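You operate a simulated robot arm through the tools that you are given. There is no shell and no other tool.

The job below is to be done with a simulated robot arm. You get a single attempt, and the scene is never put back.

Task
Switch the pump off, tip the strainer's sludge into the black pan and stand it on the grate.
Fine: pump off before the strainer comes out; shut the washer lid at the end. Set down upright: strainer.
Where things are to end (x, y in the base frame): strainer within 60 mm of [700, -280].

The check looks at the end state, three seconds after you hand in, the way a careful person would. Anything else that was tipped, shoved, dropped, spilled or broken makes it a failure. Lids that push on must go on centred and level and be pressed home; caps that screw on are set level and turned clockwise until they are tight.

Robot
A 7-joint arm with a four-finger gripper, fixed in place. Base frame: the origin is at the foot of the arm, x ahead of it, y to its left, z up; the work surface is at about z = 750. Lengths are in mm, angles in degrees, forces in N, time in s.
Its first joint turns from -69.0 to 172.0 degrees. Payload 3.67 kg.
The TCP is the grasp point between the finger pads, 28 mm short of the fingertips. In the tool frame z runs along the fingers and y along their closing line. The gripper opens to 112 mm. The gripper's body begins 73 mm behind the TCP.
Orientation is told as [roll, pitch, yaw] about the base's x, y, z axes, in that order, counted from this pose: with the fingers straight down and closing along the base's y, the tool's x points along the base's -x, its y along +y and its z along -z.

Tools
- The arm moves only by the tool play_rows. Its arguments are lists of equal length, an entry for each row: "travel": the shift along the tool's x, y, z in units of 30 mm (1.0 is 30 mm), a list of three; "angular": the turn, a rotation vector about the tool's x, y, z in units of 6 degrees (1.0 is 6 degrees), a list of three. In form: {"travel": [[dx, dy, dz], ...], "angular": [[rx, ry, rz], ...]}. A call has 1 to 20 rows; each row shifts and turns the commanded pose from where the row before left it, along the tool's axes as they then stand. "fingers" is the gripper command, from -1 (fully open) to 1 (shut), values between in proportion, set as the call begins (left out, the last holds). A call with a number of a shift or a turn outside -1 to 1 is refused whole. Rows are played at 5 a second. More than 50 mm and 8.6 degrees between two rows, or a gripper value outside its range, and nothing of the call is played. A pose out of reach is approached as far as the arm can. The call stops where the force on the tool passes 40 N (or 10 N more than at its start, if that is more) or the arm is blocked; 0.2 s more then pass. Each finger halts on what it meets, pressing with about 32 N; the grip force reading is that of the motor and also rises with nothing between the fingers. The clock runs only during rows and for 0.2 s after the last one: add rows that do not move to give the fingers time. The reply holds the time, the measured pose of the TCP, the force on the tool along the base axes, the opening and the grip force, in the units named above and with some noise, with the torque about the TCP (base axes, N m) and any sound that the robot's microphone picked up, and new pictures: "pictures" is both (left out), scene, wrist or none.
- Cameras (640 x 400 px; columns grow to the right, rows downward): "scene" is fixed at [401.5, -651.5, 1463.8]; the picture's right is [0.72, -0.69, 0.00], its down [0.34, 0.35, -0.88] and it looks along [0.61, 0.63, 0.48] (base axes); focal length 214 px, centre (320, 200). "wrist" rides on the gripper at [60, -18, -104] in the tool frame; the picture's right is [0.29, 0.96, 0.00], its down [-0.80, 0.24, -0.55] and it looks along [-0.53, 0.16, 0.83] (tool axes); focal length 234 px, centre (320, 200). There is no depth. A picture from a camera that has moved, and an enlarged one, comes with that camera's place and axes in the base frame and with its lens.
- slide_trunk(by): slides the trunk up (or, below 0, down) by that many mm; the arm rides with it, the base frame stays. It gives what a move gives, with no picture.
- zoom(camera, box): a new picture of the part [left, top, right, bottom] of that camera's present view, enlarged. It takes no simulated time.
- job_done(): hands the job in; it is judged then, once.

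Nothing tells you positions but the pictures and the camera data. Unless the task says otherwise, let go and move clear before handing in.

The tools are called as name(argument=value, ...) on one line, values as JSON. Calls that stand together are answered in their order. play_rows: Moves the arm, as the interface text tells. Its arguments: {"type":"object","properties":{"travel":{"type":"array"},"angular":{"type":"array"},"fingers":{"type":"number"},"pictures":{"type":"string","enum":["both","scene","wrist","none"]}},"required":["travel","angular"]} The other tools are called the same way: slide_trunk (by) slides the trunk up or down; zoom (camera, box) takes an enlarged picture of a part of a camera's view; job_done () hands the job in.

At the start:

```text
clock: 0.0
tcp_pos: [573.4, -274.0, 1604.7]
orientation: [0.0, 0.0, 0.0]
wrist_force: [-0.3, -0.2, 0.4]
moment: [0.0, 0.01, 0.01]
opening: 112.2
gripper_force: 0.1
trunk travel left (down, up): [-775.0, 65.0]
```

scene: 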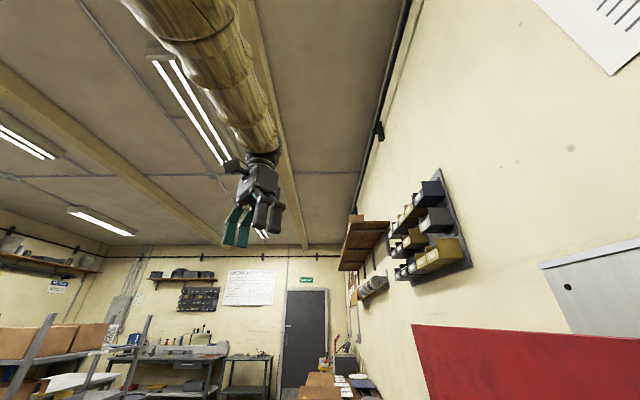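
wrist: 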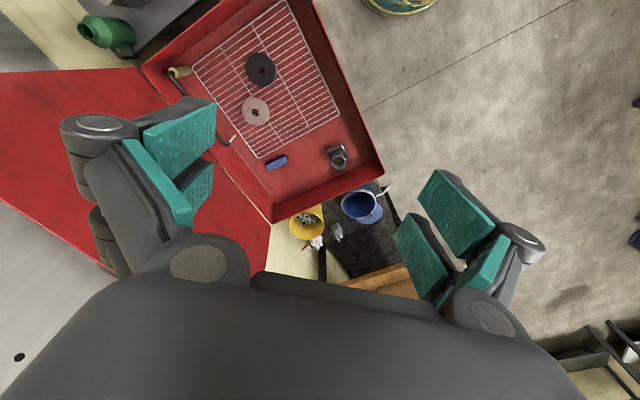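

The fixed camera looks up at the wall, so only the wrist camera shows the red washer basin, with its grate, a yellow pot and a blue bucket. I'll enlarge both views before moving anything.

zoom(camera="wrist", box=[140, 0, 400, 160])

zoom(camera="wrist", box=[220, 130, 440, 290])

zoom(camera="wrist", box=[0, 0, 280, 200])

zoom(camera="scene", box=[380, 240, 640, 400])

```text
2.46 times, centred on (270, 80) of wrist
camera zoom: at [515.5, -293.2, 1708.3], right [-0.29, 0.96, 0.0], down [0.8, 0.24, 0.55], along [0.53, 0.16, -0.83], focal length 576 px, centre (443, 495)
```

zoom: 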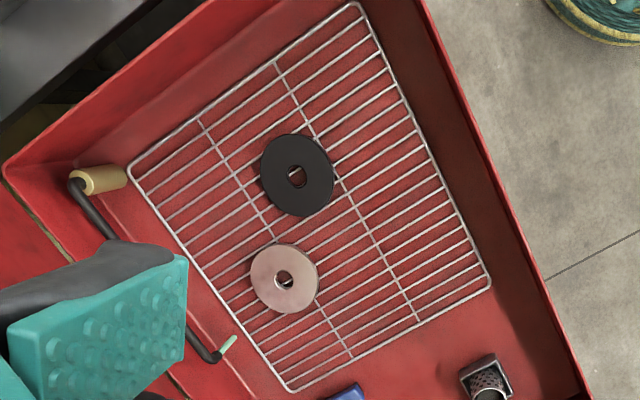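

```text
2.50 times, centred on (330, 210) of wrist
camera zoom: at [515.5, -293.2, 1708.3], right [-0.29, 0.96, 0.0], down [0.8, 0.24, 0.55], along [0.53, 0.16, -0.83], focal length 585 px, centre (295, 175)
```

zoom: 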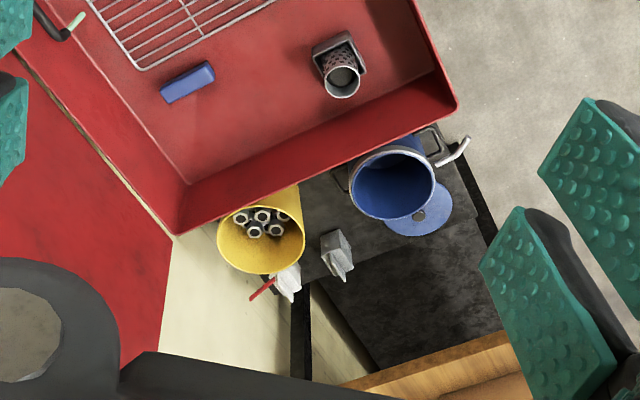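

```text
2.00 times, centred on (140, 100) of wrist
camera zoom: at [515.5, -293.2, 1708.3], right [-0.29, 0.96, 0.0], down [0.8, 0.24, 0.55], along [0.53, 0.16, -0.83], focal length 468 px, centre (680, 400)
```

zoom: 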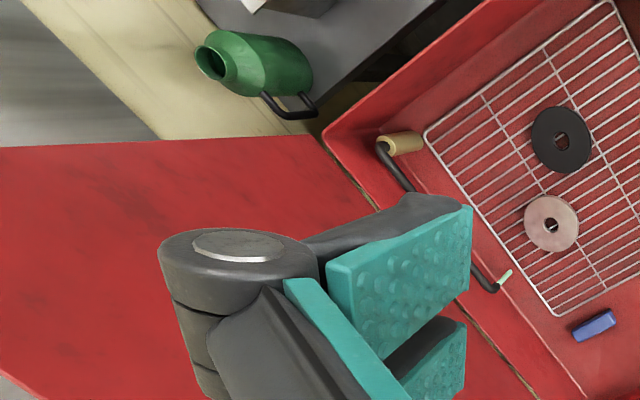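

```text
2.46 times, centred on (510, 320) of scene
camera zoom: at [401.5, -651.5, 1463.8], right [0.72, -0.69, 0.0], down [0.34, 0.35, -0.88], along [0.61, 0.63, 0.48], focal length 528 px, centre (-148, -95)
```

zoom: 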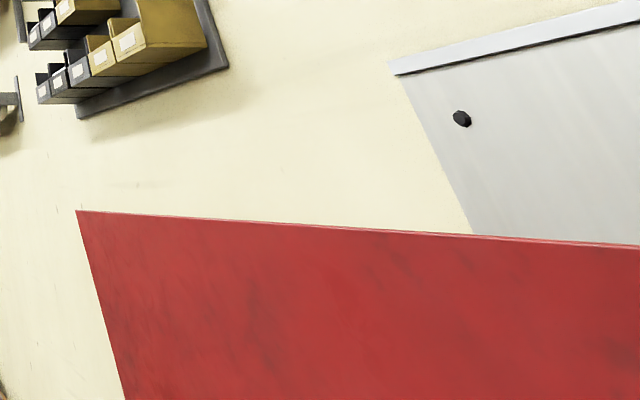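

The basin sits turned about 45° to the base, with its lid open on the far side. The strainer seems to be in the basin near (860, -110). I'll lower the trunk partway for a closer look.

slide_trunk(by=-250)

play_rows(travel=[[0, 0, 0]], angular=[[0, 0, 0]])

```text
clock: 2.6
tcp_pos: [574.6, -272.8, 1353.0]
orientation: [0.1, 0.1, 0.0]
wrist_force: [-1.1, 0.1, 0.2]
moment: [-0.04, 0.01, 0.01]
opening: 112.0
gripper_force: 0.1
trunk travel left (down, up): [-525.0, 315.0]
```

```text
clock: 3.0
tcp_pos: [574.2, -273.0, 1354.2]
orientation: [0.0, 0.0, 0.0]
wrist_force: [0.4, -1.1, 0.1]
moment: [0.02, 0.02, -0.04]
opening: 112.0
gripper_force: 0.0
trunk travel left (down, up): [-525.0, 315.0]
camera wrist: at [515.4, -293.1, 1458.3], right [-0.29, 0.96, 0.0], down [0.8, 0.24, 0.55], along [0.53, 0.16, -0.83], focal length 234 px, centre (320, 200)
```

scene: 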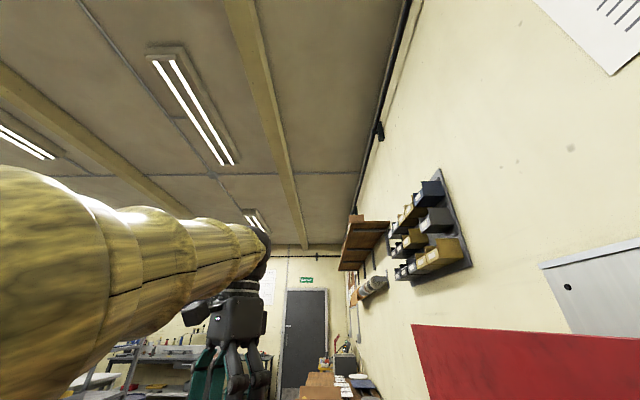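
wrist: 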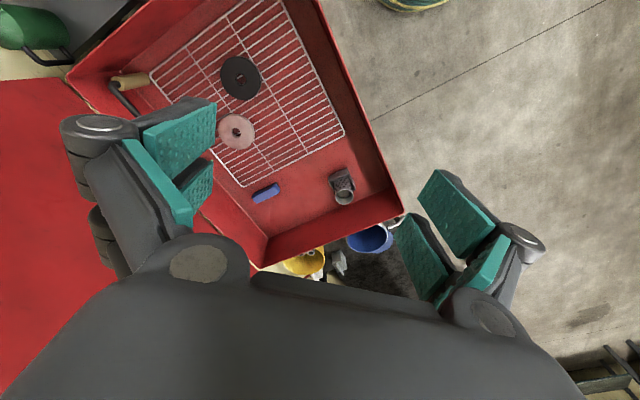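

zoom(camera="wrist", box=[220, 160, 420, 290])

zoom(camera="wrist", box=[60, 0, 240, 120])

zoom(camera="scene", box=[260, 300, 420, 400])

```text
3.08 times, centred on (320, 225) of wrist
camera zoom: at [515.4, -293.1, 1458.3], right [-0.29, 0.96, 0.0], down [0.8, 0.24, 0.55], along [0.53, 0.16, -0.83], focal length 720 px, centre (320, 123)
```

zoom: 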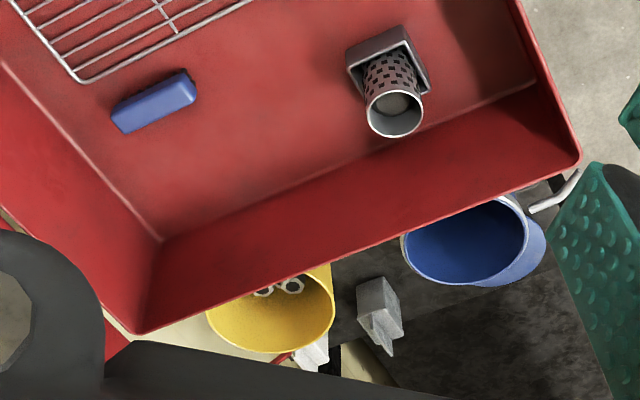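

```text
3.33 times, centred on (150, 60) of wrist
camera zoom: at [515.4, -293.1, 1458.3], right [-0.29, 0.96, 0.0], down [0.8, 0.24, 0.55], along [0.53, 0.16, -0.83], focal length 781 px, centre (887, 667)
```

zoom: 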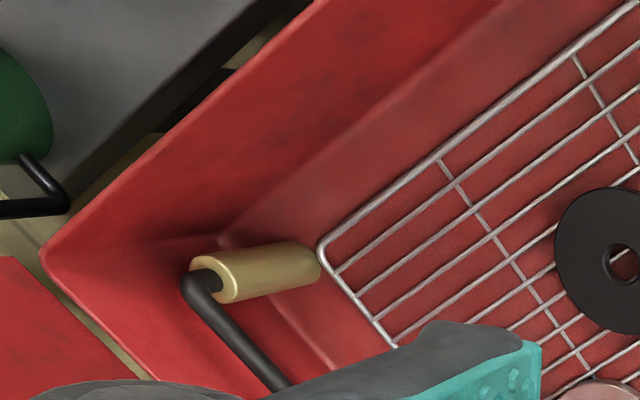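

```text
4.00 times, centred on (340, 350) of scene
camera zoom: at [401.5, -651.5, 1463.8], right [0.72, -0.69, 0.0], down [0.34, 0.35, -0.88], along [0.61, 0.63, 0.48], focal length 858 px, centre (240, -400)
```

zoom: 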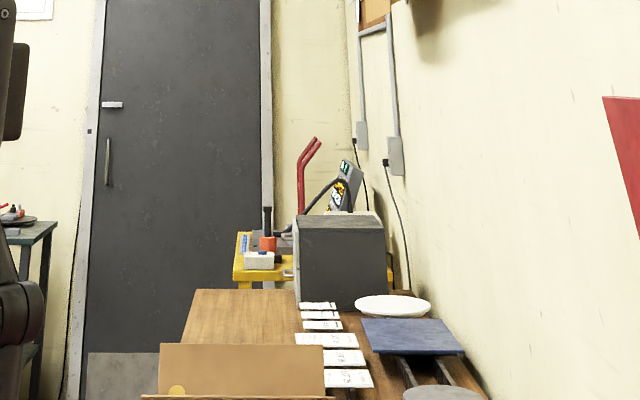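

Nothing clearly reads as a pump switch or a black pan yet. I'll tilt the tool to see the near side of the washer and the area closer to the base.

play_rows(travel=[[0, 0, 0], [0, 0, 0], [0, 0, 0], [0, 0, 0], [0, 0, 0], [0, 0, 0], [0, 0, 0], [0, 0, 0]], angular=[[0, 1, 0], [0, 1, 0], [0, 1, 0], [0, 1, 0], [0, 1, 0], [0, 1, 0], [0, 1, 0], [0, 0, 0]], pictures="wrist")

```text
clock: 4.8
tcp_pos: [559.6, -284.1, 1268.2]
orientation: [-0.3, 40.9, 0.0]
wrist_force: [-0.2, 0.5, 0.0]
moment: [0.03, 0.0, -0.01]
opening: 111.9
gripper_force: 0.0
out of reach, approached as far as the arm can: row 6, 7
trunk travel left (down, up): [-525.0, 315.0]
camera wrist: at [583.2, -303.5, 1386.0], right [-0.22, 0.96, 0.19], down [0.96, 0.24, -0.1], along [-0.14, 0.16, -0.98], focal length 234 px, centre (320, 200)
```

wrist: 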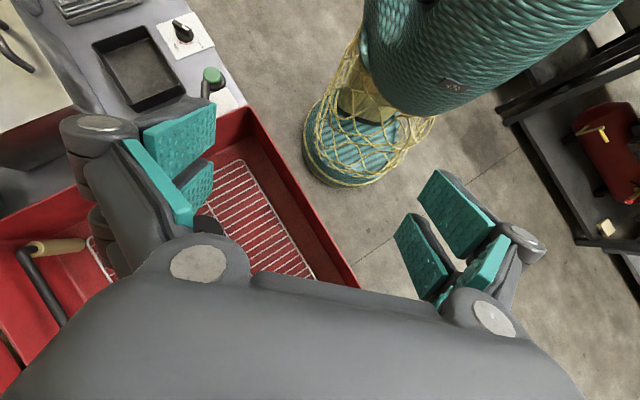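

The black pan now shows on a grey counter beside the basin. Next to it are a white plate with a black knob and a separate green-topped post, so I'll enlarge that area.

zoom(camera="wrist", box=[40, 0, 260, 140])

zoom(camera="wrist", box=[140, 0, 260, 120])

zoom(camera="wrist", box=[0, 140, 340, 400])

```text
2.86 times, centred on (150, 70) of wrist
camera zoom: at [583.2, -303.5, 1386.0], right [-0.22, 0.96, 0.19], down [0.96, 0.24, -0.1], along [-0.14, 0.16, -0.98], focal length 669 px, centre (806, 571)
```

zoom: 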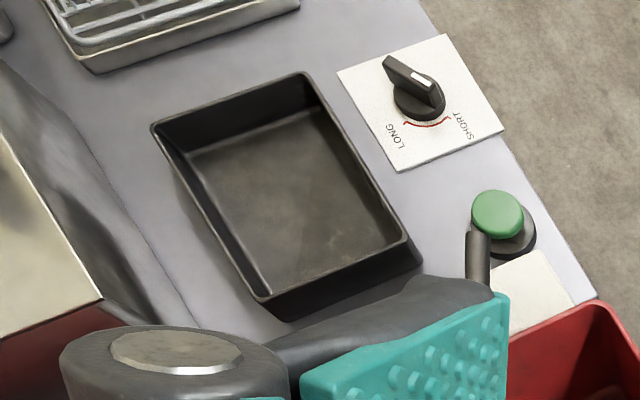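

```text
3.33 times, centred on (200, 60) of wrist
camera zoom: at [583.2, -303.5, 1386.0], right [-0.22, 0.96, 0.19], down [0.96, 0.24, -0.1], along [-0.14, 0.16, -0.98], focal length 781 px, centre (720, 667)
```

zoom: 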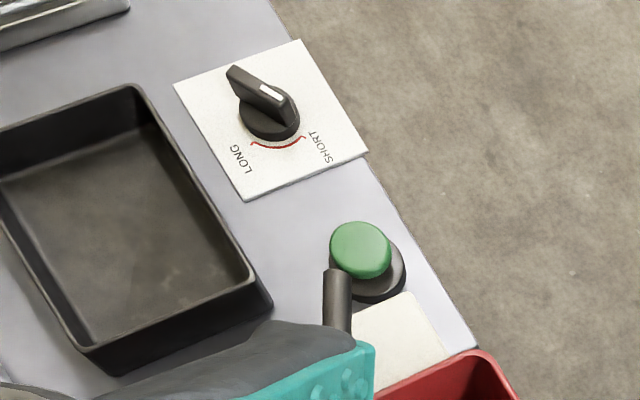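

```text
1.54 times, centred on (170, 270) of wrist
camera zoom: at [583.2, -303.5, 1386.0], right [-0.22, 0.96, 0.19], down [0.96, 0.24, -0.1], along [-0.14, 0.16, -0.98], focal length 360 px, centre (551, 92)
```

zoom: 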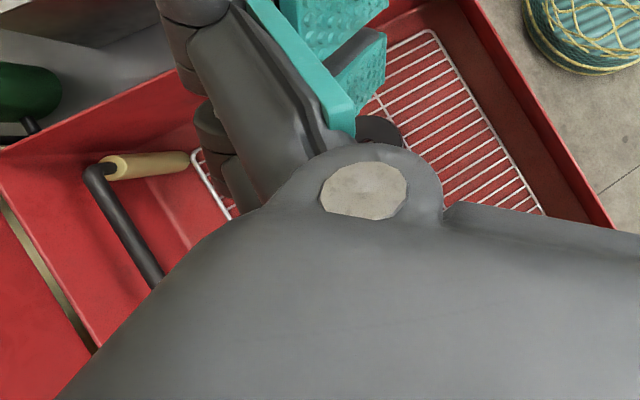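

There are two possible controls: a LONG/SHORT timer knob and a black lever on a second white plate by the green button. A finger hides that plate, so I'll level the tool and move closer.

play_rows(travel=[[0, 0, 0], [0, 0, 0], [0, 0, 0], [0, 0, 0], [0, 0, 0], [0, 0, 0], [0, 0, 0], [0.9, -0.7, 0], [0.9, -0.7, 0], [0.9, -0.7, 0], [0.9, -0.7, 0], [0.9, -0.7, 0], [0.9, -0.7, 0]], angular=[[0, -1, 0], [0, -1, 0], [0, -1, 0], [0, -1, 0], [0, -1, 0], [0, -1, 0], [0, -1, 0], [0, 0, 0], [0, 0, 0], [0, 0, 0], [0, 0, 0], [0, 0, 0], [0, 0, 0]], pictures="wrist")

```text
clock: 7.6
tcp_pos: [411.3, -394.9, 1261.1]
orientation: [0.1, -0.1, 0.0]
wrist_force: [0.6, -0.6, 0.8]
moment: [0.03, -0.01, 0.0]
opening: 111.9
gripper_force: 0.0
out of reach, approached as far as the arm can: row 13
trunk travel left (down, up): [-525.0, 315.0]
camera wrist: at [350.5, -415.0, 1364.9], right [-0.29, 0.96, 0.0], down [0.8, 0.24, 0.56], along [0.53, 0.16, -0.83], focal length 234 px, centre (320, 200)
```

wrist: 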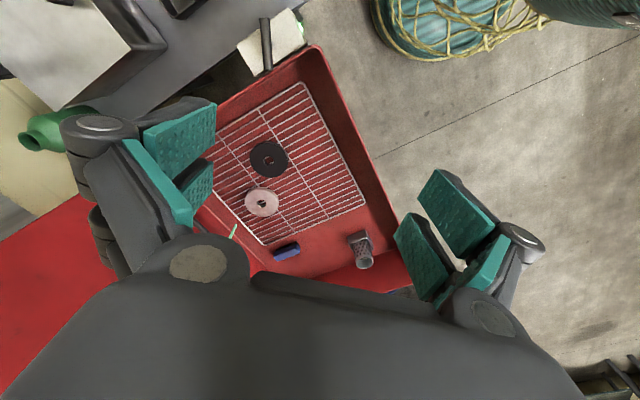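

zoom(camera="wrist", box=[200, 0, 340, 100])

zoom(camera="wrist", box=[200, 60, 420, 300])

```text
4.00 times, centred on (270, 50) of wrist
camera zoom: at [350.5, -415.0, 1364.9], right [-0.29, 0.96, 0.0], down [0.8, 0.24, 0.56], along [0.53, 0.16, -0.83], focal length 937 px, centre (520, 800)
```

zoom: 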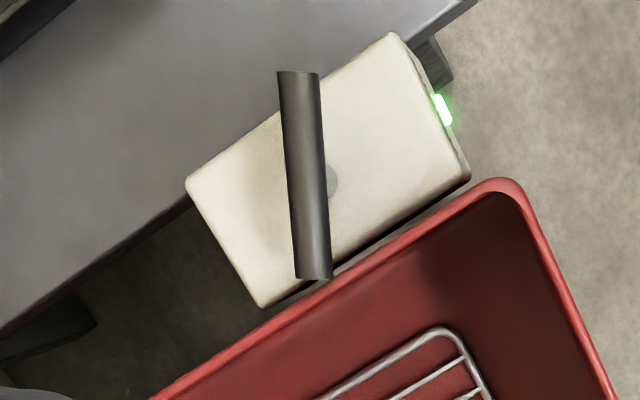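

```text
1.67 times, centred on (310, 180) of wrist
camera zoom: at [350.5, -415.0, 1364.9], right [-0.29, 0.96, 0.0], down [0.8, 0.24, 0.56], along [0.53, 0.16, -0.83], focal length 390 px, centre (337, 233)
```

zoom: 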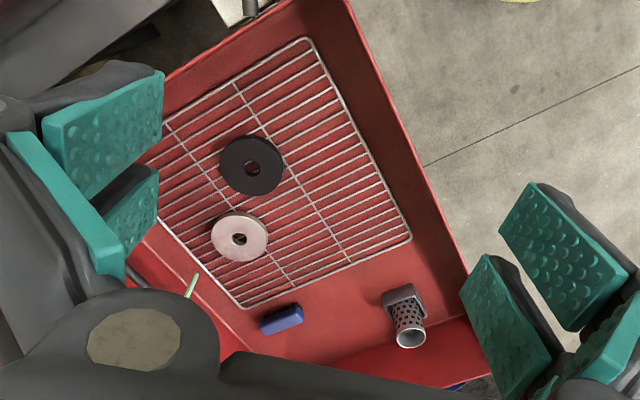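

A cream box with a black lever bar and a glowing green light sits by the basin's near corner, and I take it to be the running pump. I'll lower the trunk and move above it to check how the lever works before touching it.

slide_trunk(by=-150)

play_rows(travel=[[0.35, -0.8, 0], [0.35, -0.8, 0], [0.35, -0.8, 0], [0.35, -0.8, 0]], angular=[[0, 0, 0], [0, 0, 0], [0, 0, 0], [0, 0, 0]], pictures="wrist")

```text
clock: 9.3
tcp_pos: [409.5, -394.8, 1110.8]
orientation: [0.1, -0.1, 0.0]
wrist_force: [0.6, 0.2, 0.3]
moment: [-0.01, -0.02, -0.03]
opening: 112.0
gripper_force: 0.2
trunk travel left (down, up): [-375.0, 465.0]
```

```text
clock: 10.3
tcp_pos: [422.0, -414.9, 1087.8]
orientation: [0.2, -0.2, -0.1]
wrist_force: [0.1, -0.2, -1.2]
moment: [0.02, -0.01, -0.01]
opening: 111.9
gripper_force: 0.0
out of reach, approached as far as the arm can: row 1, 2, 3, 4
trunk travel left (down, up): [-375.0, 465.0]
camera wrist: at [362.0, -435.0, 1192.4], right [-0.29, 0.96, 0.0], down [0.8, 0.24, 0.56], along [0.53, 0.16, -0.83], focal length 234 px, centre (320, 200)
```

wrist: 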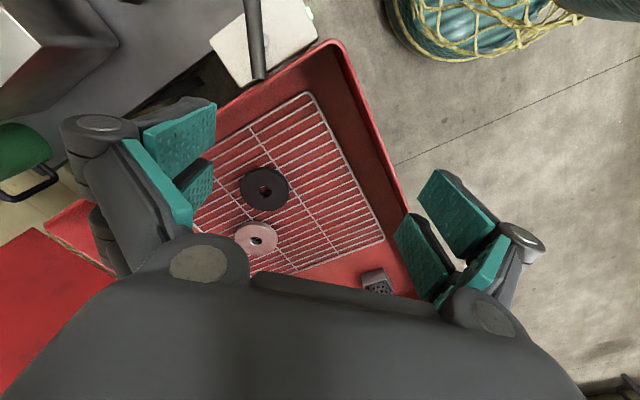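

slide_trunk(by=200)

play_rows(travel=[[0, 0, 1], [0, 0, 1], [0, 0, 1], [0, 0, 1], [0, 0, 1], [0, 0, 1], [0, 0, 0.6], [0.3, -0.8, 0], [0.3, -0.8, 0], [0.3, -0.8, 0], [0.3, -0.8, 0]], angular=[[0, 0, 0], [0, 0, 0], [0, 0, 0], [0, 0, 0], [0, 0, 0], [0, 0, 0], [0, 0, 0], [0, 0, 0], [0, 0, 0], [0, 0, 0], [0, 0, 0]], pictures="wrist")

```text
clock: 12.5
tcp_pos: [420.9, -415.5, 1288.5]
orientation: [0.1, -0.1, -0.1]
wrist_force: [0.5, 0.4, 0.2]
moment: [-0.03, -0.01, 0.02]
opening: 111.9
gripper_force: 0.2
trunk travel left (down, up): [-575.0, 265.0]
```

```text
clock: 15.1
tcp_pos: [388.6, -511.7, 1122.3]
orientation: [0.4, -5.9, -0.1]
wrist_force: [-0.1, 0.3, -0.5]
moment: [0.0, -0.01, 0.0]
opening: 111.9
gripper_force: 0.0
trunk travel left (down, up): [-575.0, 265.0]
stopped in row 11: the arm was blocked; the commanded pose is now the measured one
camera wrist: at [318.6, -531.6, 1219.4], right [-0.29, 0.96, -0.03], down [0.73, 0.24, 0.64], along [0.62, 0.16, -0.77], focal length 234 px, centre (320, 200)
```

wrist: 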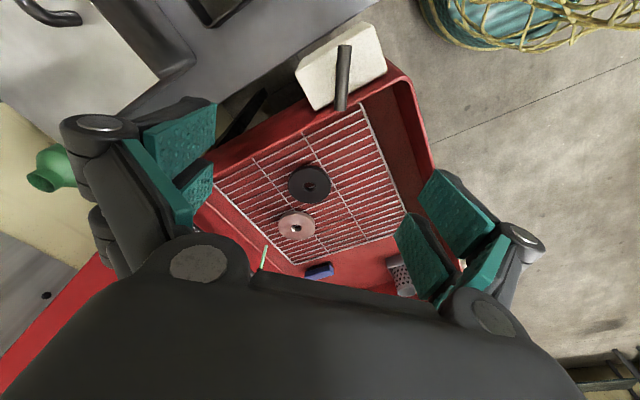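

The arm stopped just above the box with almost no force on the tool, so I think it reached a joint limit. I'll look at the lever from here.

zoom(camera="wrist", box=[270, 10, 430, 120])

zoom(camera="wrist", box=[0, 0, 320, 140])

zoom(camera="wrist", box=[200, 90, 440, 300])

zoom(camera="scene", box=[0, 0, 640, 400])

```text
3.64 times, centred on (350, 65) of wrist
camera zoom: at [318.6, -531.6, 1219.4], right [-0.29, 0.96, -0.03], down [0.73, 0.24, 0.64], along [0.62, 0.16, -0.77], focal length 852 px, centre (211, 691)
```

zoom: 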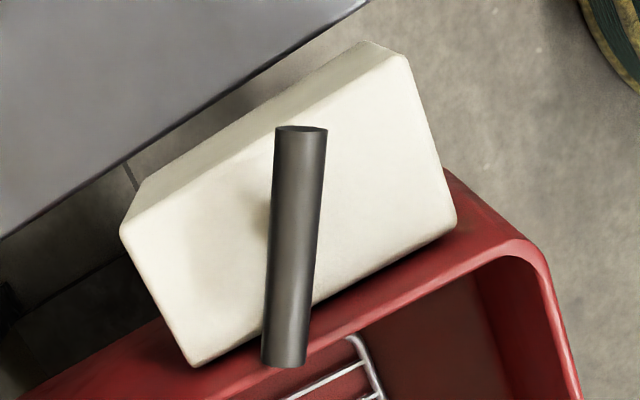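

```text
2.00 times, centred on (160, 70) of wrist
camera zoom: at [318.6, -531.6, 1219.4], right [-0.29, 0.96, -0.03], down [0.73, 0.24, 0.64], along [0.62, 0.16, -0.77], focal length 468 px, centre (640, 460)
```

zoom: 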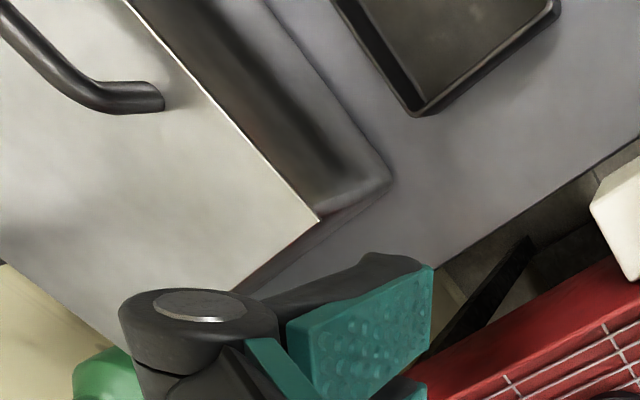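

```text
1.90 times, centred on (320, 195) of wrist
camera zoom: at [318.6, -531.6, 1219.4], right [-0.29, 0.96, -0.03], down [0.73, 0.24, 0.64], along [0.62, 0.16, -0.77], focal length 446 px, centre (320, 210)
```

zoom: 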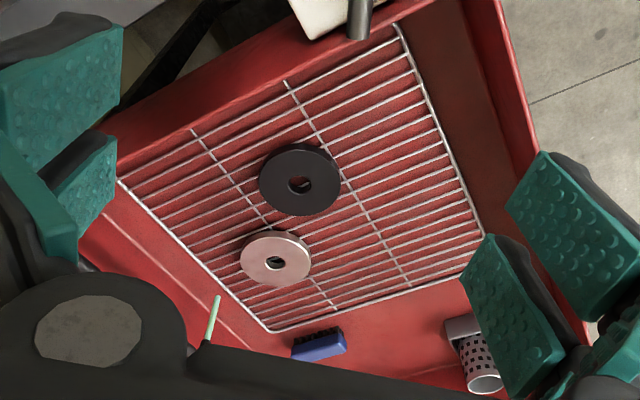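

```text
1.00 times, centred on (320, 200) of scene (not enlarged: the box is as wide or as high as the picture)
camera zoom: at [401.5, -651.5, 1463.8], right [0.72, -0.69, 0.0], down [0.34, 0.35, -0.88], along [0.61, 0.63, 0.48], focal length 214 px, centre (320, 200)
```

zoom: 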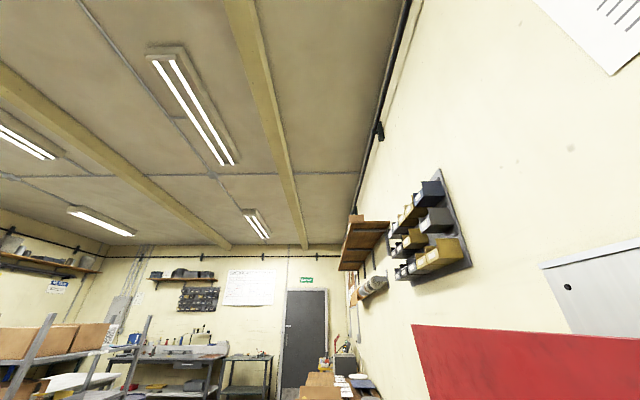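

The lever looks like a level T-bar about 66 mm long, centred near (377, -496) at z≈917 on a stem above the box top. I'll level the tool, turn it to straddle the bar, partly close the fingers and come lower.

play_rows(travel=[[0, 0, 0.5], [0, 0, 1], [0, 0, 1], [0, 0, 0]], angular=[[0, 0.98, 0], [0, 0, -0.9], [0, 0, -0.9], [0, 0, -0.87]], fingers=0.0, pictures="wrist")

```text
clock: 16.1
tcp_pos: [390.4, -508.9, 1049.3]
orientation: [0.1, -0.3, 16.1]
wrist_force: [0.4, -0.2, 0.5]
moment: [-0.03, 0.0, -0.03]
opening: 56.2
gripper_force: 0.1
trunk travel left (down, up): [-575.0, 265.0]
camera wrist: at [337.8, -544.6, 1152.1], right [-0.54, 0.84, 0.0], down [0.7, 0.45, 0.56], along [0.47, 0.3, -0.83], focal length 234 px, centre (320, 200)
```

wrist: 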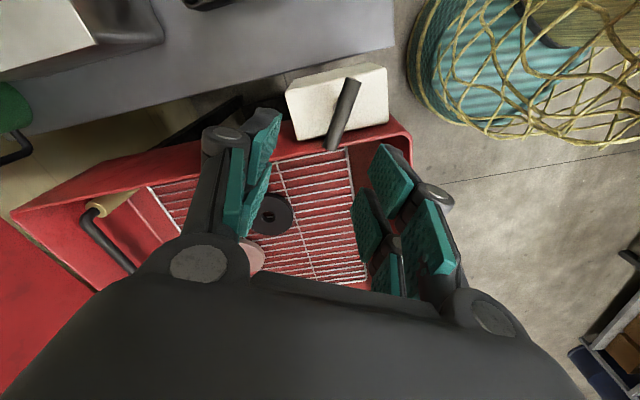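

zoom(camera="wrist", box=[270, 50, 430, 170])

```text
3.33 times, centred on (350, 110) of wrist
camera zoom: at [337.8, -544.6, 1152.1], right [-0.54, 0.84, 0.0], down [0.7, 0.45, 0.56], along [0.47, 0.3, -0.83], focal length 781 px, centre (220, 500)
```

zoom: 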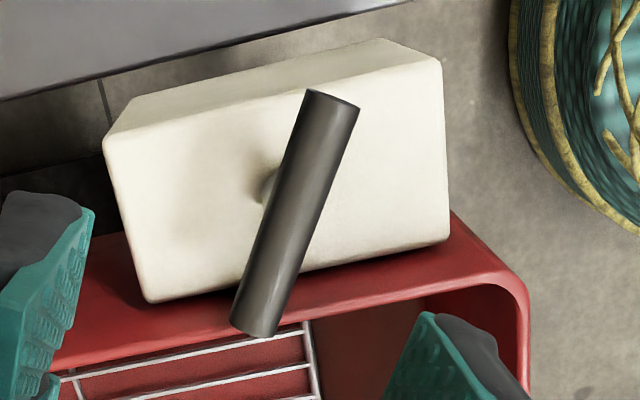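

Views from three positions agree: the bar is centred over the box at (377, -495, 917), lying about 17° from x. I'll centre over it and lower the open fingers around it.

play_rows(travel=[[0.3, 0.57, 0], [0, 0, 0.9], [0, 0, 0.9], [0, 0, 0.9], [0, 0, 0.9], [0, 0, 0.8], [0, 0, 0]], angular=[[0, 0, -0.1], [0, 0, 0], [0, 0, 0], [0, 0, 0], [0, 0, 0], [0, 0, 0], [0, 0, 0]], pictures="wrist")

```text
clock: 17.5
tcp_pos: [376.1, -495.1, 923.7]
orientation: [0.1, -0.3, 16.8]
wrist_force: [-6.8, 0.2, 11.5]
moment: [0.47, 0.04, 0.29]
opening: 59.3
gripper_force: 3.4
trunk travel left (down, up): [-575.0, 265.0]
stopped in row 6: the force on the tool passed its limit at 47 N (the readings are from after the stop); the commanded pose is now the measured one
camera wrist: at [324.4, -531.3, 1028.1], right [-0.55, 0.83, 0.0], down [0.69, 0.46, 0.56], along [0.47, 0.31, -0.83], focal length 234 px, centre (320, 200)
```

wrist: 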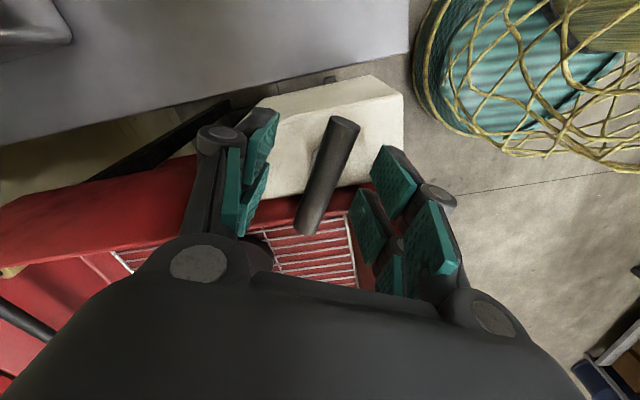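

A fingertip touched something on the +y side, most likely the basin rim at about z 895, and the call stopped. I'll rise a few millimetres so the tips clear the rim, then close on the bar.

play_rows(travel=[[0, 0, -0.28], [0, 0, 0]], angular=[[0, 0, 0], [0, 0, 0]], pictures="none")

play_rows(travel=[[0, 0, 0], [0, 0, 0], [0, 0, 0]], angular=[[0, 0, 0], [0, 0, 0], [0, 0, 0]], fingers=1.0, pictures="wrist")

```text
clock: 18.1
tcp_pos: [378.2, -494.9, 931.7]
orientation: [0.1, -0.3, 16.7]
wrist_force: [0.1, -0.1, 0.2]
moment: [-0.01, 0.03, -0.01]
opening: 56.2
gripper_force: 0.1
trunk travel left (down, up): [-575.0, 265.0]
```

```text
clock: 18.9
tcp_pos: [377.6, -494.4, 932.2]
orientation: [0.1, -0.2, 16.8]
wrist_force: [-8.8, 26.6, -17.2]
moment: [0.47, -0.01, -1.52]
opening: 15.7
gripper_force: 45.3
trunk travel left (down, up): [-575.0, 265.0]
camera wrist: at [324.7, -530.0, 1035.2], right [-0.55, 0.83, 0.0], down [0.69, 0.46, 0.56], along [0.46, 0.31, -0.83], focal length 234 px, centre (320, 200)
```

wrist: 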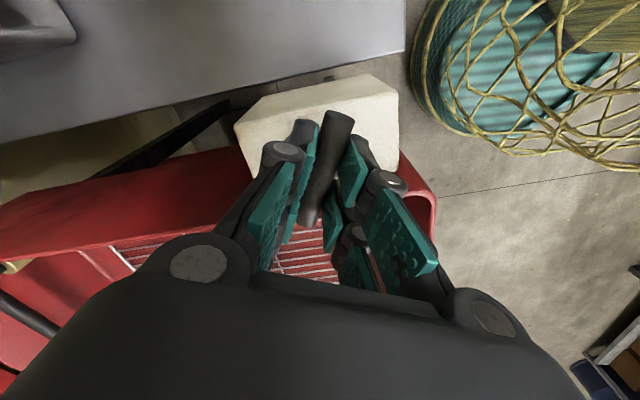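

play_rows(travel=[[0, 0.1, 0.05]], angular=[[0, 0, 0.1]], pictures="none")

```text
clock: 19.3
tcp_pos: [377.5, -493.4, 931.7]
orientation: [-0.1, -0.4, 16.0]
wrist_force: [-1.2, 1.7, 2.6]
moment: [-0.27, 1.32, -0.84]
opening: 15.6
gripper_force: 45.2
trunk travel left (down, up): [-575.0, 265.0]
```

The bar is held with little side force now. I'll turn it counter-clockwise in small steps and watch the torque.

play_rows(travel=[[0, 0, 0], [0, 0, 0]], angular=[[0, 0, -0.6], [0, 0, -0.6]], pictures="none")

```text
clock: 19.9
tcp_pos: [375.3, -493.7, 931.8]
orientation: [-0.1, -0.5, 23.2]
wrist_force: [1.2, -11.2, 18.0]
moment: [-0.15, -0.3, -2.73]
opening: 20.0
gripper_force: 44.3
trunk travel left (down, up): [-575.0, 265.0]
```

Counter-clockwise seems blocked: the fingers are being wedged open and the torque is rising. I'll go back and try clockwise.

play_rows(travel=[[0, 0, 0], [0, 0, 0], [0, 0, 0]], angular=[[0, 0, 0.6], [0, 0, 0.6], [0, 0, 0.6]], pictures="wrist")

```text
clock: 20.7
tcp_pos: [378.2, -493.2, 929.9]
orientation: [0.1, -0.4, 12.6]
wrist_force: [9.5, -17.9, 28.0]
moment: [-0.32, -0.11, 0.01]
opening: 15.3
gripper_force: 44.4
trunk travel left (down, up): [-575.0, 265.0]
camera wrist: at [322.0, -525.8, 1034.2], right [-0.49, 0.87, 0.0], down [0.72, 0.4, 0.56], along [0.49, 0.27, -0.83], focal length 234 px, centre (320, 200)
```

wrist: 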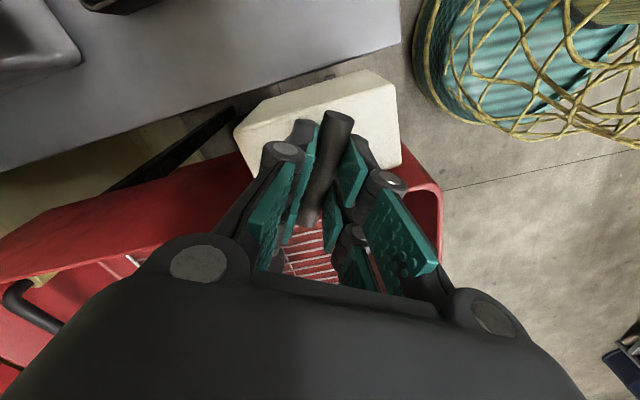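

play_rows(travel=[[0, 0, 0], [0, 0, 0], [0, 0, 0]], angular=[[0, 0, 0.7], [0, 0, 0.7], [0, 0, 0.7]], pictures="wrist")

```text
clock: 21.5
tcp_pos: [376.2, -493.5, 930.7]
orientation: [0.2, -0.5, -0.1]
wrist_force: [15.4, -20.3, 30.5]
moment: [-0.36, -0.84, 0.0]
opening: 15.6
gripper_force: 44.9
trunk travel left (down, up): [-575.0, 265.0]
camera wrist: at [316.7, -513.3, 1034.2], right [-0.29, 0.96, 0.0], down [0.79, 0.24, 0.56], along [0.54, 0.16, -0.83], focal length 234 px, centre (320, 200)
```

wrist: 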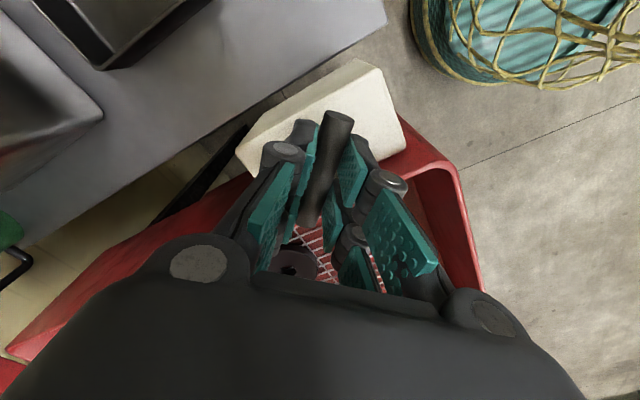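

Clockwise moves freely and the bar is following the fingers. I'll keep going in that direction, easing off the residual strain.

play_rows(travel=[[-0.02, -0.03, -0.04], [0, 0, 0], [0, 0, 0], [0, 0, 0]], angular=[[0, 0, 0.6], [0, 0, 0.7], [0, 0, 0.7], [0, 0, 0.7]], pictures="none")

play_rows(travel=[[0, 0, 0], [0, 0, 0], [0, 0, 0]], angular=[[0, 0, 0.7], [0, 0, 0.7], [0, 0, 0.7]], pictures="wrist")

```text
clock: 22.5
tcp_pos: [376.1, -493.5, 930.4]
orientation: [0.4, -0.1, -16.3]
wrist_force: [5.6, -3.8, -7.8]
moment: [-0.36, -1.28, 0.0]
opening: 15.4
gripper_force: 45.6
trunk travel left (down, up): [-575.0, 265.0]
```

```text
clock: 23.3
tcp_pos: [376.9, -493.5, 931.3]
orientation: [0.3, 0.0, -28.9]
wrist_force: [-3.6, -0.1, -18.6]
moment: [-0.23, -0.31, 0.04]
opening: 15.4
gripper_force: 45.0
trunk travel left (down, up): [-575.0, 265.0]
camera wrist: at [315.8, -482.6, 1034.4], right [0.21, 0.98, 0.0], down [0.81, -0.18, 0.56], along [0.54, -0.11, -0.83], focal length 234 px, centre (320, 200)
```

wrist: 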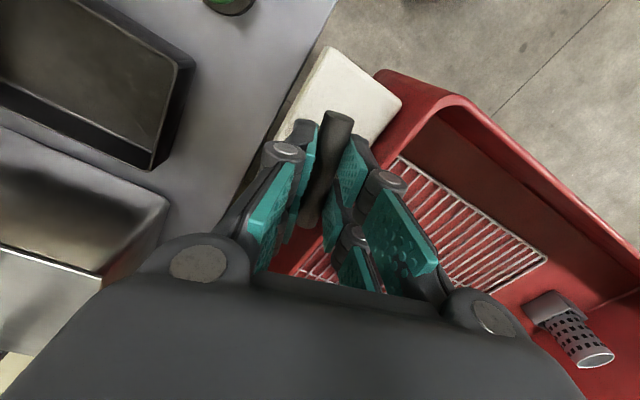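

play_rows(travel=[[0, 0, 0], [0, 0, 0], [0, 0, 0], [0, 0, 0]], angular=[[0, 0, 0.6], [0, 0, 0.6], [0, 0, 0.6], [0, 0, 0.6]], pictures="wrist")

```text
clock: 24.3
tcp_pos: [376.1, -493.7, 930.1]
orientation: [0.3, 0.0, -43.4]
wrist_force: [-10.8, 3.9, -24.5]
moment: [-0.56, -0.49, 0.01]
opening: 15.3
gripper_force: 44.8
trunk travel left (down, up): [-575.0, 265.0]
camera wrist: at [320.8, -467.9, 1034.4], right [0.45, 0.89, 0.01], down [0.74, -0.38, 0.56], along [0.5, -0.24, -0.83], focal length 234 px, centre (320, 200)
```

wrist: 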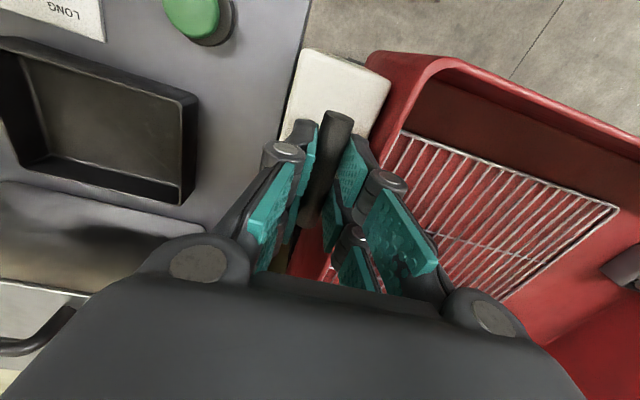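

play_rows(travel=[[0.01, 0.03, 0.04], [0, 0, 0], [0, 0, 0]], angular=[[0, 0, 0.5], [0, 0, 0.5], [0, 0, 0.5]], pictures="wrist")

```text
clock: 25.1
tcp_pos: [376.5, -494.9, 931.5]
orientation: [0.5, -0.1, -52.4]
wrist_force: [-7.9, -9.9, 6.8]
moment: [-0.07, 0.22, 2.63]
opening: 19.4
gripper_force: 45.3
trunk travel left (down, up): [-575.0, 265.0]
camera wrist: at [325.9, -460.0, 1034.6], right [0.58, 0.81, 0.01], down [0.67, -0.49, 0.56], along [0.46, -0.32, -0.83], focal length 234 px, centre (320, 200)
```

wrist: 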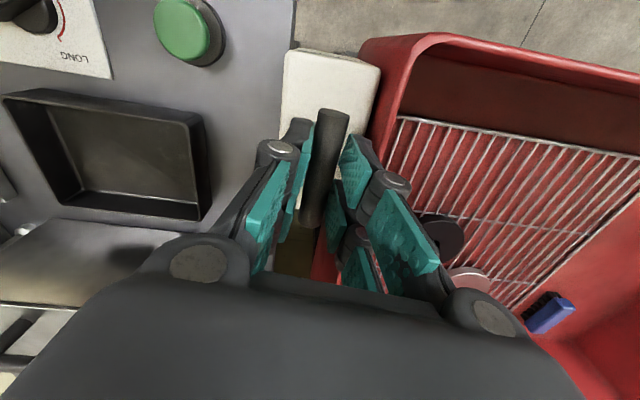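

The bar has now hit its other stop, about 62° clockwise from where it began. I'll relax the twist, release and rise to check the light and the spout.

play_rows(travel=[[0, 0, 0], [0, 0, 0]], angular=[[0, 0, -0.9], [0, 0, 0]], pictures="none")

play_rows(travel=[[0, 0, 0], [0, 0, 0], [0, 0, -1], [0, 0, -1], [0, 0, -1], [0, 0, -1], [0, 0, 0]], angular=[[0, 0, 0], [0, 0, 0], [0, 0, 0], [0, 0, 0], [0, 0, 0], [0, 0, 0], [0, 0, 0]], fingers=0.25, pictures="wrist")

```text
clock: 25.7
tcp_pos: [376.2, -495.1, 930.6]
orientation: [0.5, -0.1, -46.9]
wrist_force: [-10.0, -8.9, 2.4]
moment: [-0.69, -0.45, 1.52]
opening: 15.4
gripper_force: 45.4
trunk travel left (down, up): [-575.0, 265.0]
```

```text
clock: 27.3
tcp_pos: [375.7, -493.8, 1049.2]
orientation: [0.4, 0.0, -46.8]
wrist_force: [-0.2, 0.0, 0.8]
moment: [-0.01, -0.01, 0.0]
opening: 42.0
gripper_force: 0.0
trunk travel left (down, up): [-575.0, 265.0]
camera wrist: at [322.2, -463.9, 1153.9], right [0.5, 0.86, 0.01], down [0.72, -0.42, 0.56], along [0.48, -0.28, -0.83], focal length 234 px, centre (320, 200)
```

wrist: 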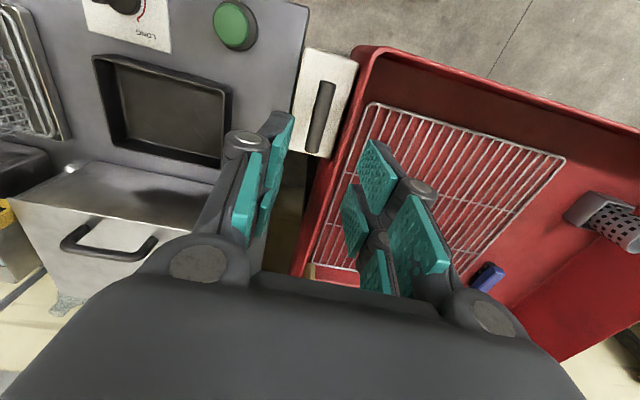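

zoom(camera="wrist", box=[280, 30, 380, 170])

zoom(camera="wrist", box=[520, 150, 640, 280])

zoom(camera="wrist", box=[0, 0, 300, 300])

```text
2.86 times, centred on (330, 100) of wrist
camera zoom: at [322.2, -463.9, 1153.9], right [0.5, 0.86, 0.01], down [0.72, -0.42, 0.56], along [0.48, -0.28, -0.83], focal length 669 px, centre (291, 486)
```

zoom: 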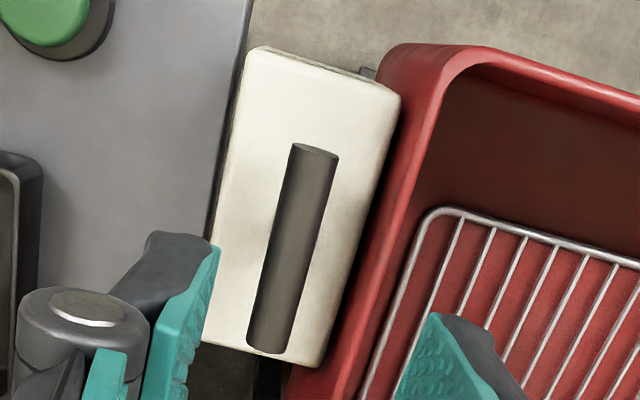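

```text
3.08 times, centred on (580, 215) of wrist
camera zoom: at [322.2, -463.9, 1153.9], right [0.5, 0.86, 0.01], down [0.72, -0.42, 0.56], along [0.48, -0.28, -0.83], focal length 720 px, centre (-480, 154)
```

zoom: 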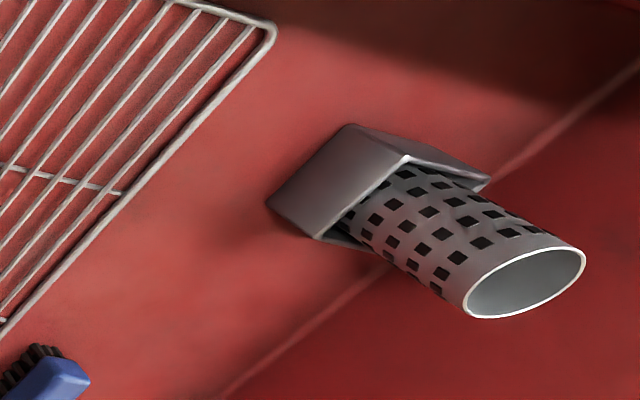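

```text
1.33 times, centred on (150, 150) of wrist
camera zoom: at [322.2, -463.9, 1153.9], right [0.5, 0.86, 0.01], down [0.72, -0.42, 0.56], along [0.48, -0.28, -0.83], focal length 312 px, centre (547, 267)
```

zoom: 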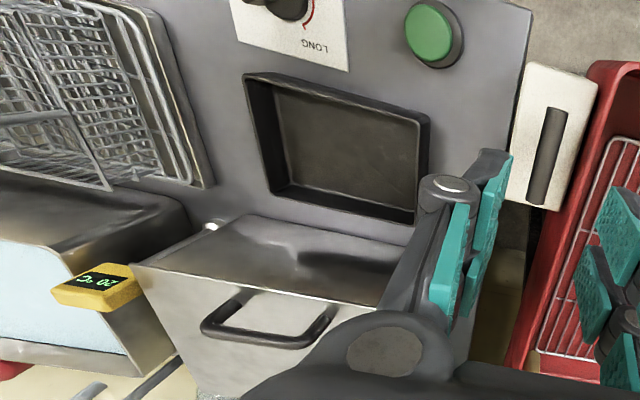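

The pump lever is fully over. Before touching the strainer, I'll rehearse the tipping pose over the black pan, which I place near (292, -709) with its rim at z≈790, with the gripper empty.

play_rows(travel=[[0, 0, -0.5], [0, 0, 0], [0, 0, 0], [0, 0, 0], [-0.93, -0.89, 0], [-0.93, -0.89, 0], [-0.93, -0.89, 0], [-0.93, -0.89, 0], [-0.93, -0.89, 0], [-0.93, -0.89, 0], [0, 0, 0]], angular=[[0, 0, 0.87], [0, 0, 0.87], [0, 0, 0.87], [0, 0, 0.87], [0, 0, 0], [0, 0, 0], [0, 0, 0], [0, 0, 0], [0, 0, 0], [0, 0, 0], [0, 0, 0]], fingers=0.0, pictures="wrist")

```text
clock: 29.7
tcp_pos: [292.6, -711.7, 1061.9]
orientation: [0.5, 0.3, -67.8]
wrist_force: [-0.5, 1.2, 0.4]
moment: [0.0, 0.03, -0.01]
opening: 55.8
gripper_force: 0.1
trunk travel left (down, up): [-575.0, 265.0]
camera wrist: at [252.4, -664.9, 1166.2], right [0.78, 0.63, 0.01], down [0.52, -0.65, 0.55], along [0.35, -0.43, -0.83], focal length 234 px, centre (320, 200)
```

wrist: 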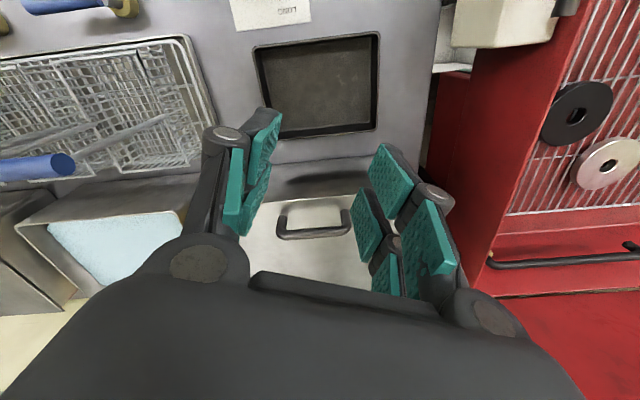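

zoom(camera="wrist", box=[220, 10, 420, 160])

zoom(camera="wrist", box=[440, 160, 640, 320])

```text
2.67 times, centred on (320, 85) of wrist
camera zoom: at [252.4, -664.9, 1166.2], right [0.78, 0.63, 0.01], down [0.52, -0.65, 0.55], along [0.35, -0.43, -0.83], focal length 624 px, centre (320, 507)
```

zoom: 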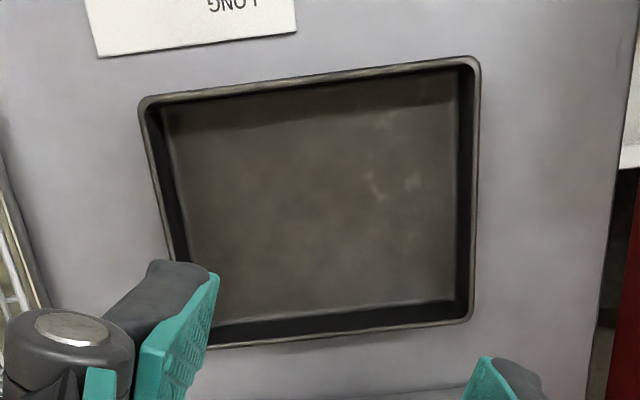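

```text
2.50 times, centred on (540, 240) of wrist
camera zoom: at [252.4, -664.9, 1166.2], right [0.78, 0.63, 0.01], down [0.52, -0.65, 0.55], along [0.35, -0.43, -0.83], focal length 585 px, centre (-230, 100)
```

zoom: 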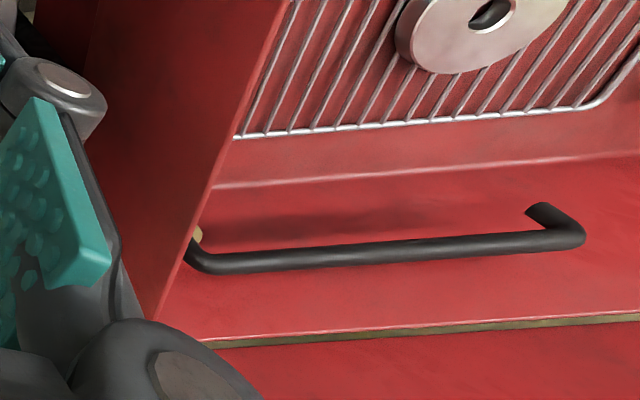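

The spout shows no fluid now, so the pump is off, and this view confirms the pan at (291, -710). I'll try tilting the empty hand outward to see how far it can tip here.

play_rows(travel=[[0, 0, 0], [0, 0, 0], [0, 0, 0], [0, 0, 0], [0, 0, 0], [0, 0, 0], [0, 0, 0], [0, 0, 0], [0, 0, 0], [0, 0, 0], [0, 0, 0], [0, 0, 0], [0, 0, 0], [0, 0, 0], [0, 0, 0], [0, 0, 0]], angular=[[0, -1, 0], [0, -1, 0], [0, -1, 0], [0, -1, 0], [0, -1, 0], [0, -1, 0], [0, -1, 0], [0, -1, 0], [0, -1, 0], [0, -1, 0], [0, -1, 0], [0, -1, 0], [0, -1, 0], [0, -1, 0], [0, -1, 0], [0, 0, 0]], pictures="wrist")

```text
clock: 33.1
tcp_pos: [319.9, -767.2, 1071.5]
orientation: [91.9, -89.6, -159.8]
wrist_force: [0.1, -0.2, -0.2]
moment: [-0.01, 0.0, 0.04]
opening: 55.9
gripper_force: 0.1
out of reach, approached as far as the arm can: row 9, 10, 11, 12, 13
trunk travel left (down, up): [-575.0, 265.0]
camera wrist: at [264.5, -679.4, 1011.9], right [0.89, 0.36, -0.28], down [0.01, 0.6, 0.8], along [0.46, -0.71, 0.53], focal length 234 px, centre (320, 200)
```

wrist: 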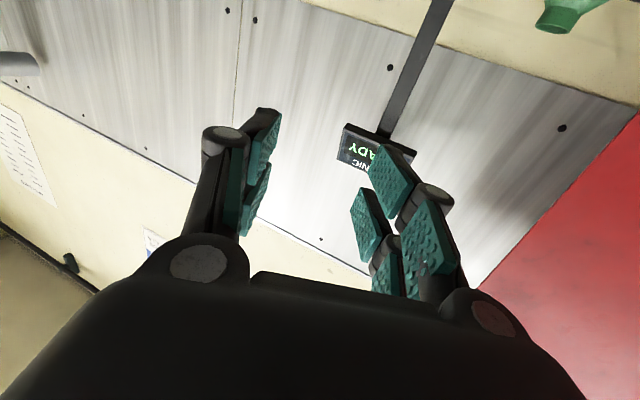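

The hand reaches level. I'll see whether it can tip further to about 120°.

play_rows(travel=[[0, 0, 0], [0, 0, 0], [0, 0, 0], [0, 0, 0], [0, 0, 0], [0, 0, 0]], angular=[[0, -1, 0], [0, -1, 0], [0, -1, 0], [0, -1, 0], [0, -1, 0], [0, 0, 0]], pictures="none")

```text
clock: 34.5
tcp_pos: [319.9, -766.5, 1071.3]
orientation: [179.3, -60.0, 112.8]
wrist_force: [-0.8, 0.8, 0.6]
moment: [-0.01, 0.05, -0.02]
opening: 55.9
gripper_force: 0.1
trunk travel left (down, up): [-575.0, 265.0]
```

play_rows(travel=[[-0.36, -0.06, -0.62], [-0.36, -0.06, -0.62], [-0.36, -0.06, -0.62], [0, 0, 0]], angular=[[0, 0, 0], [0, 0, 0], [0, 0, 0], [0, 0, 0]], pictures="wrist")

```text
clock: 35.5
tcp_pos: [289.0, -709.6, 1072.0]
orientation: [179.3, -60.0, 112.8]
wrist_force: [-0.9, -1.2, 0.1]
moment: [0.04, -0.01, -0.01]
opening: 56.0
gripper_force: 0.0
trunk travel left (down, up): [-575.0, 265.0]
camera wrist: at [252.3, -662.8, 967.3], right [0.94, 0.23, -0.24], down [-0.11, 0.9, 0.41], along [0.32, -0.36, 0.88], focal length 234 px, centre (320, 200)
```

wrist: 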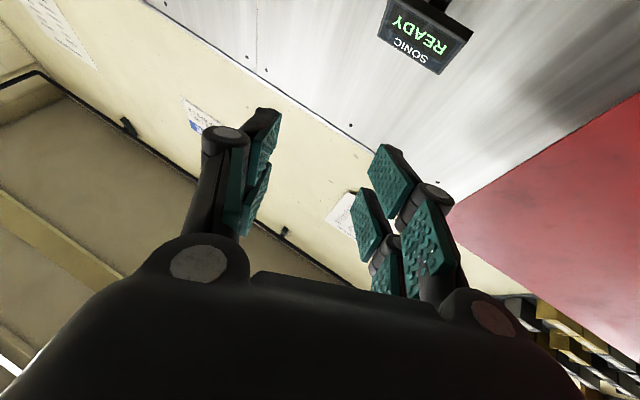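

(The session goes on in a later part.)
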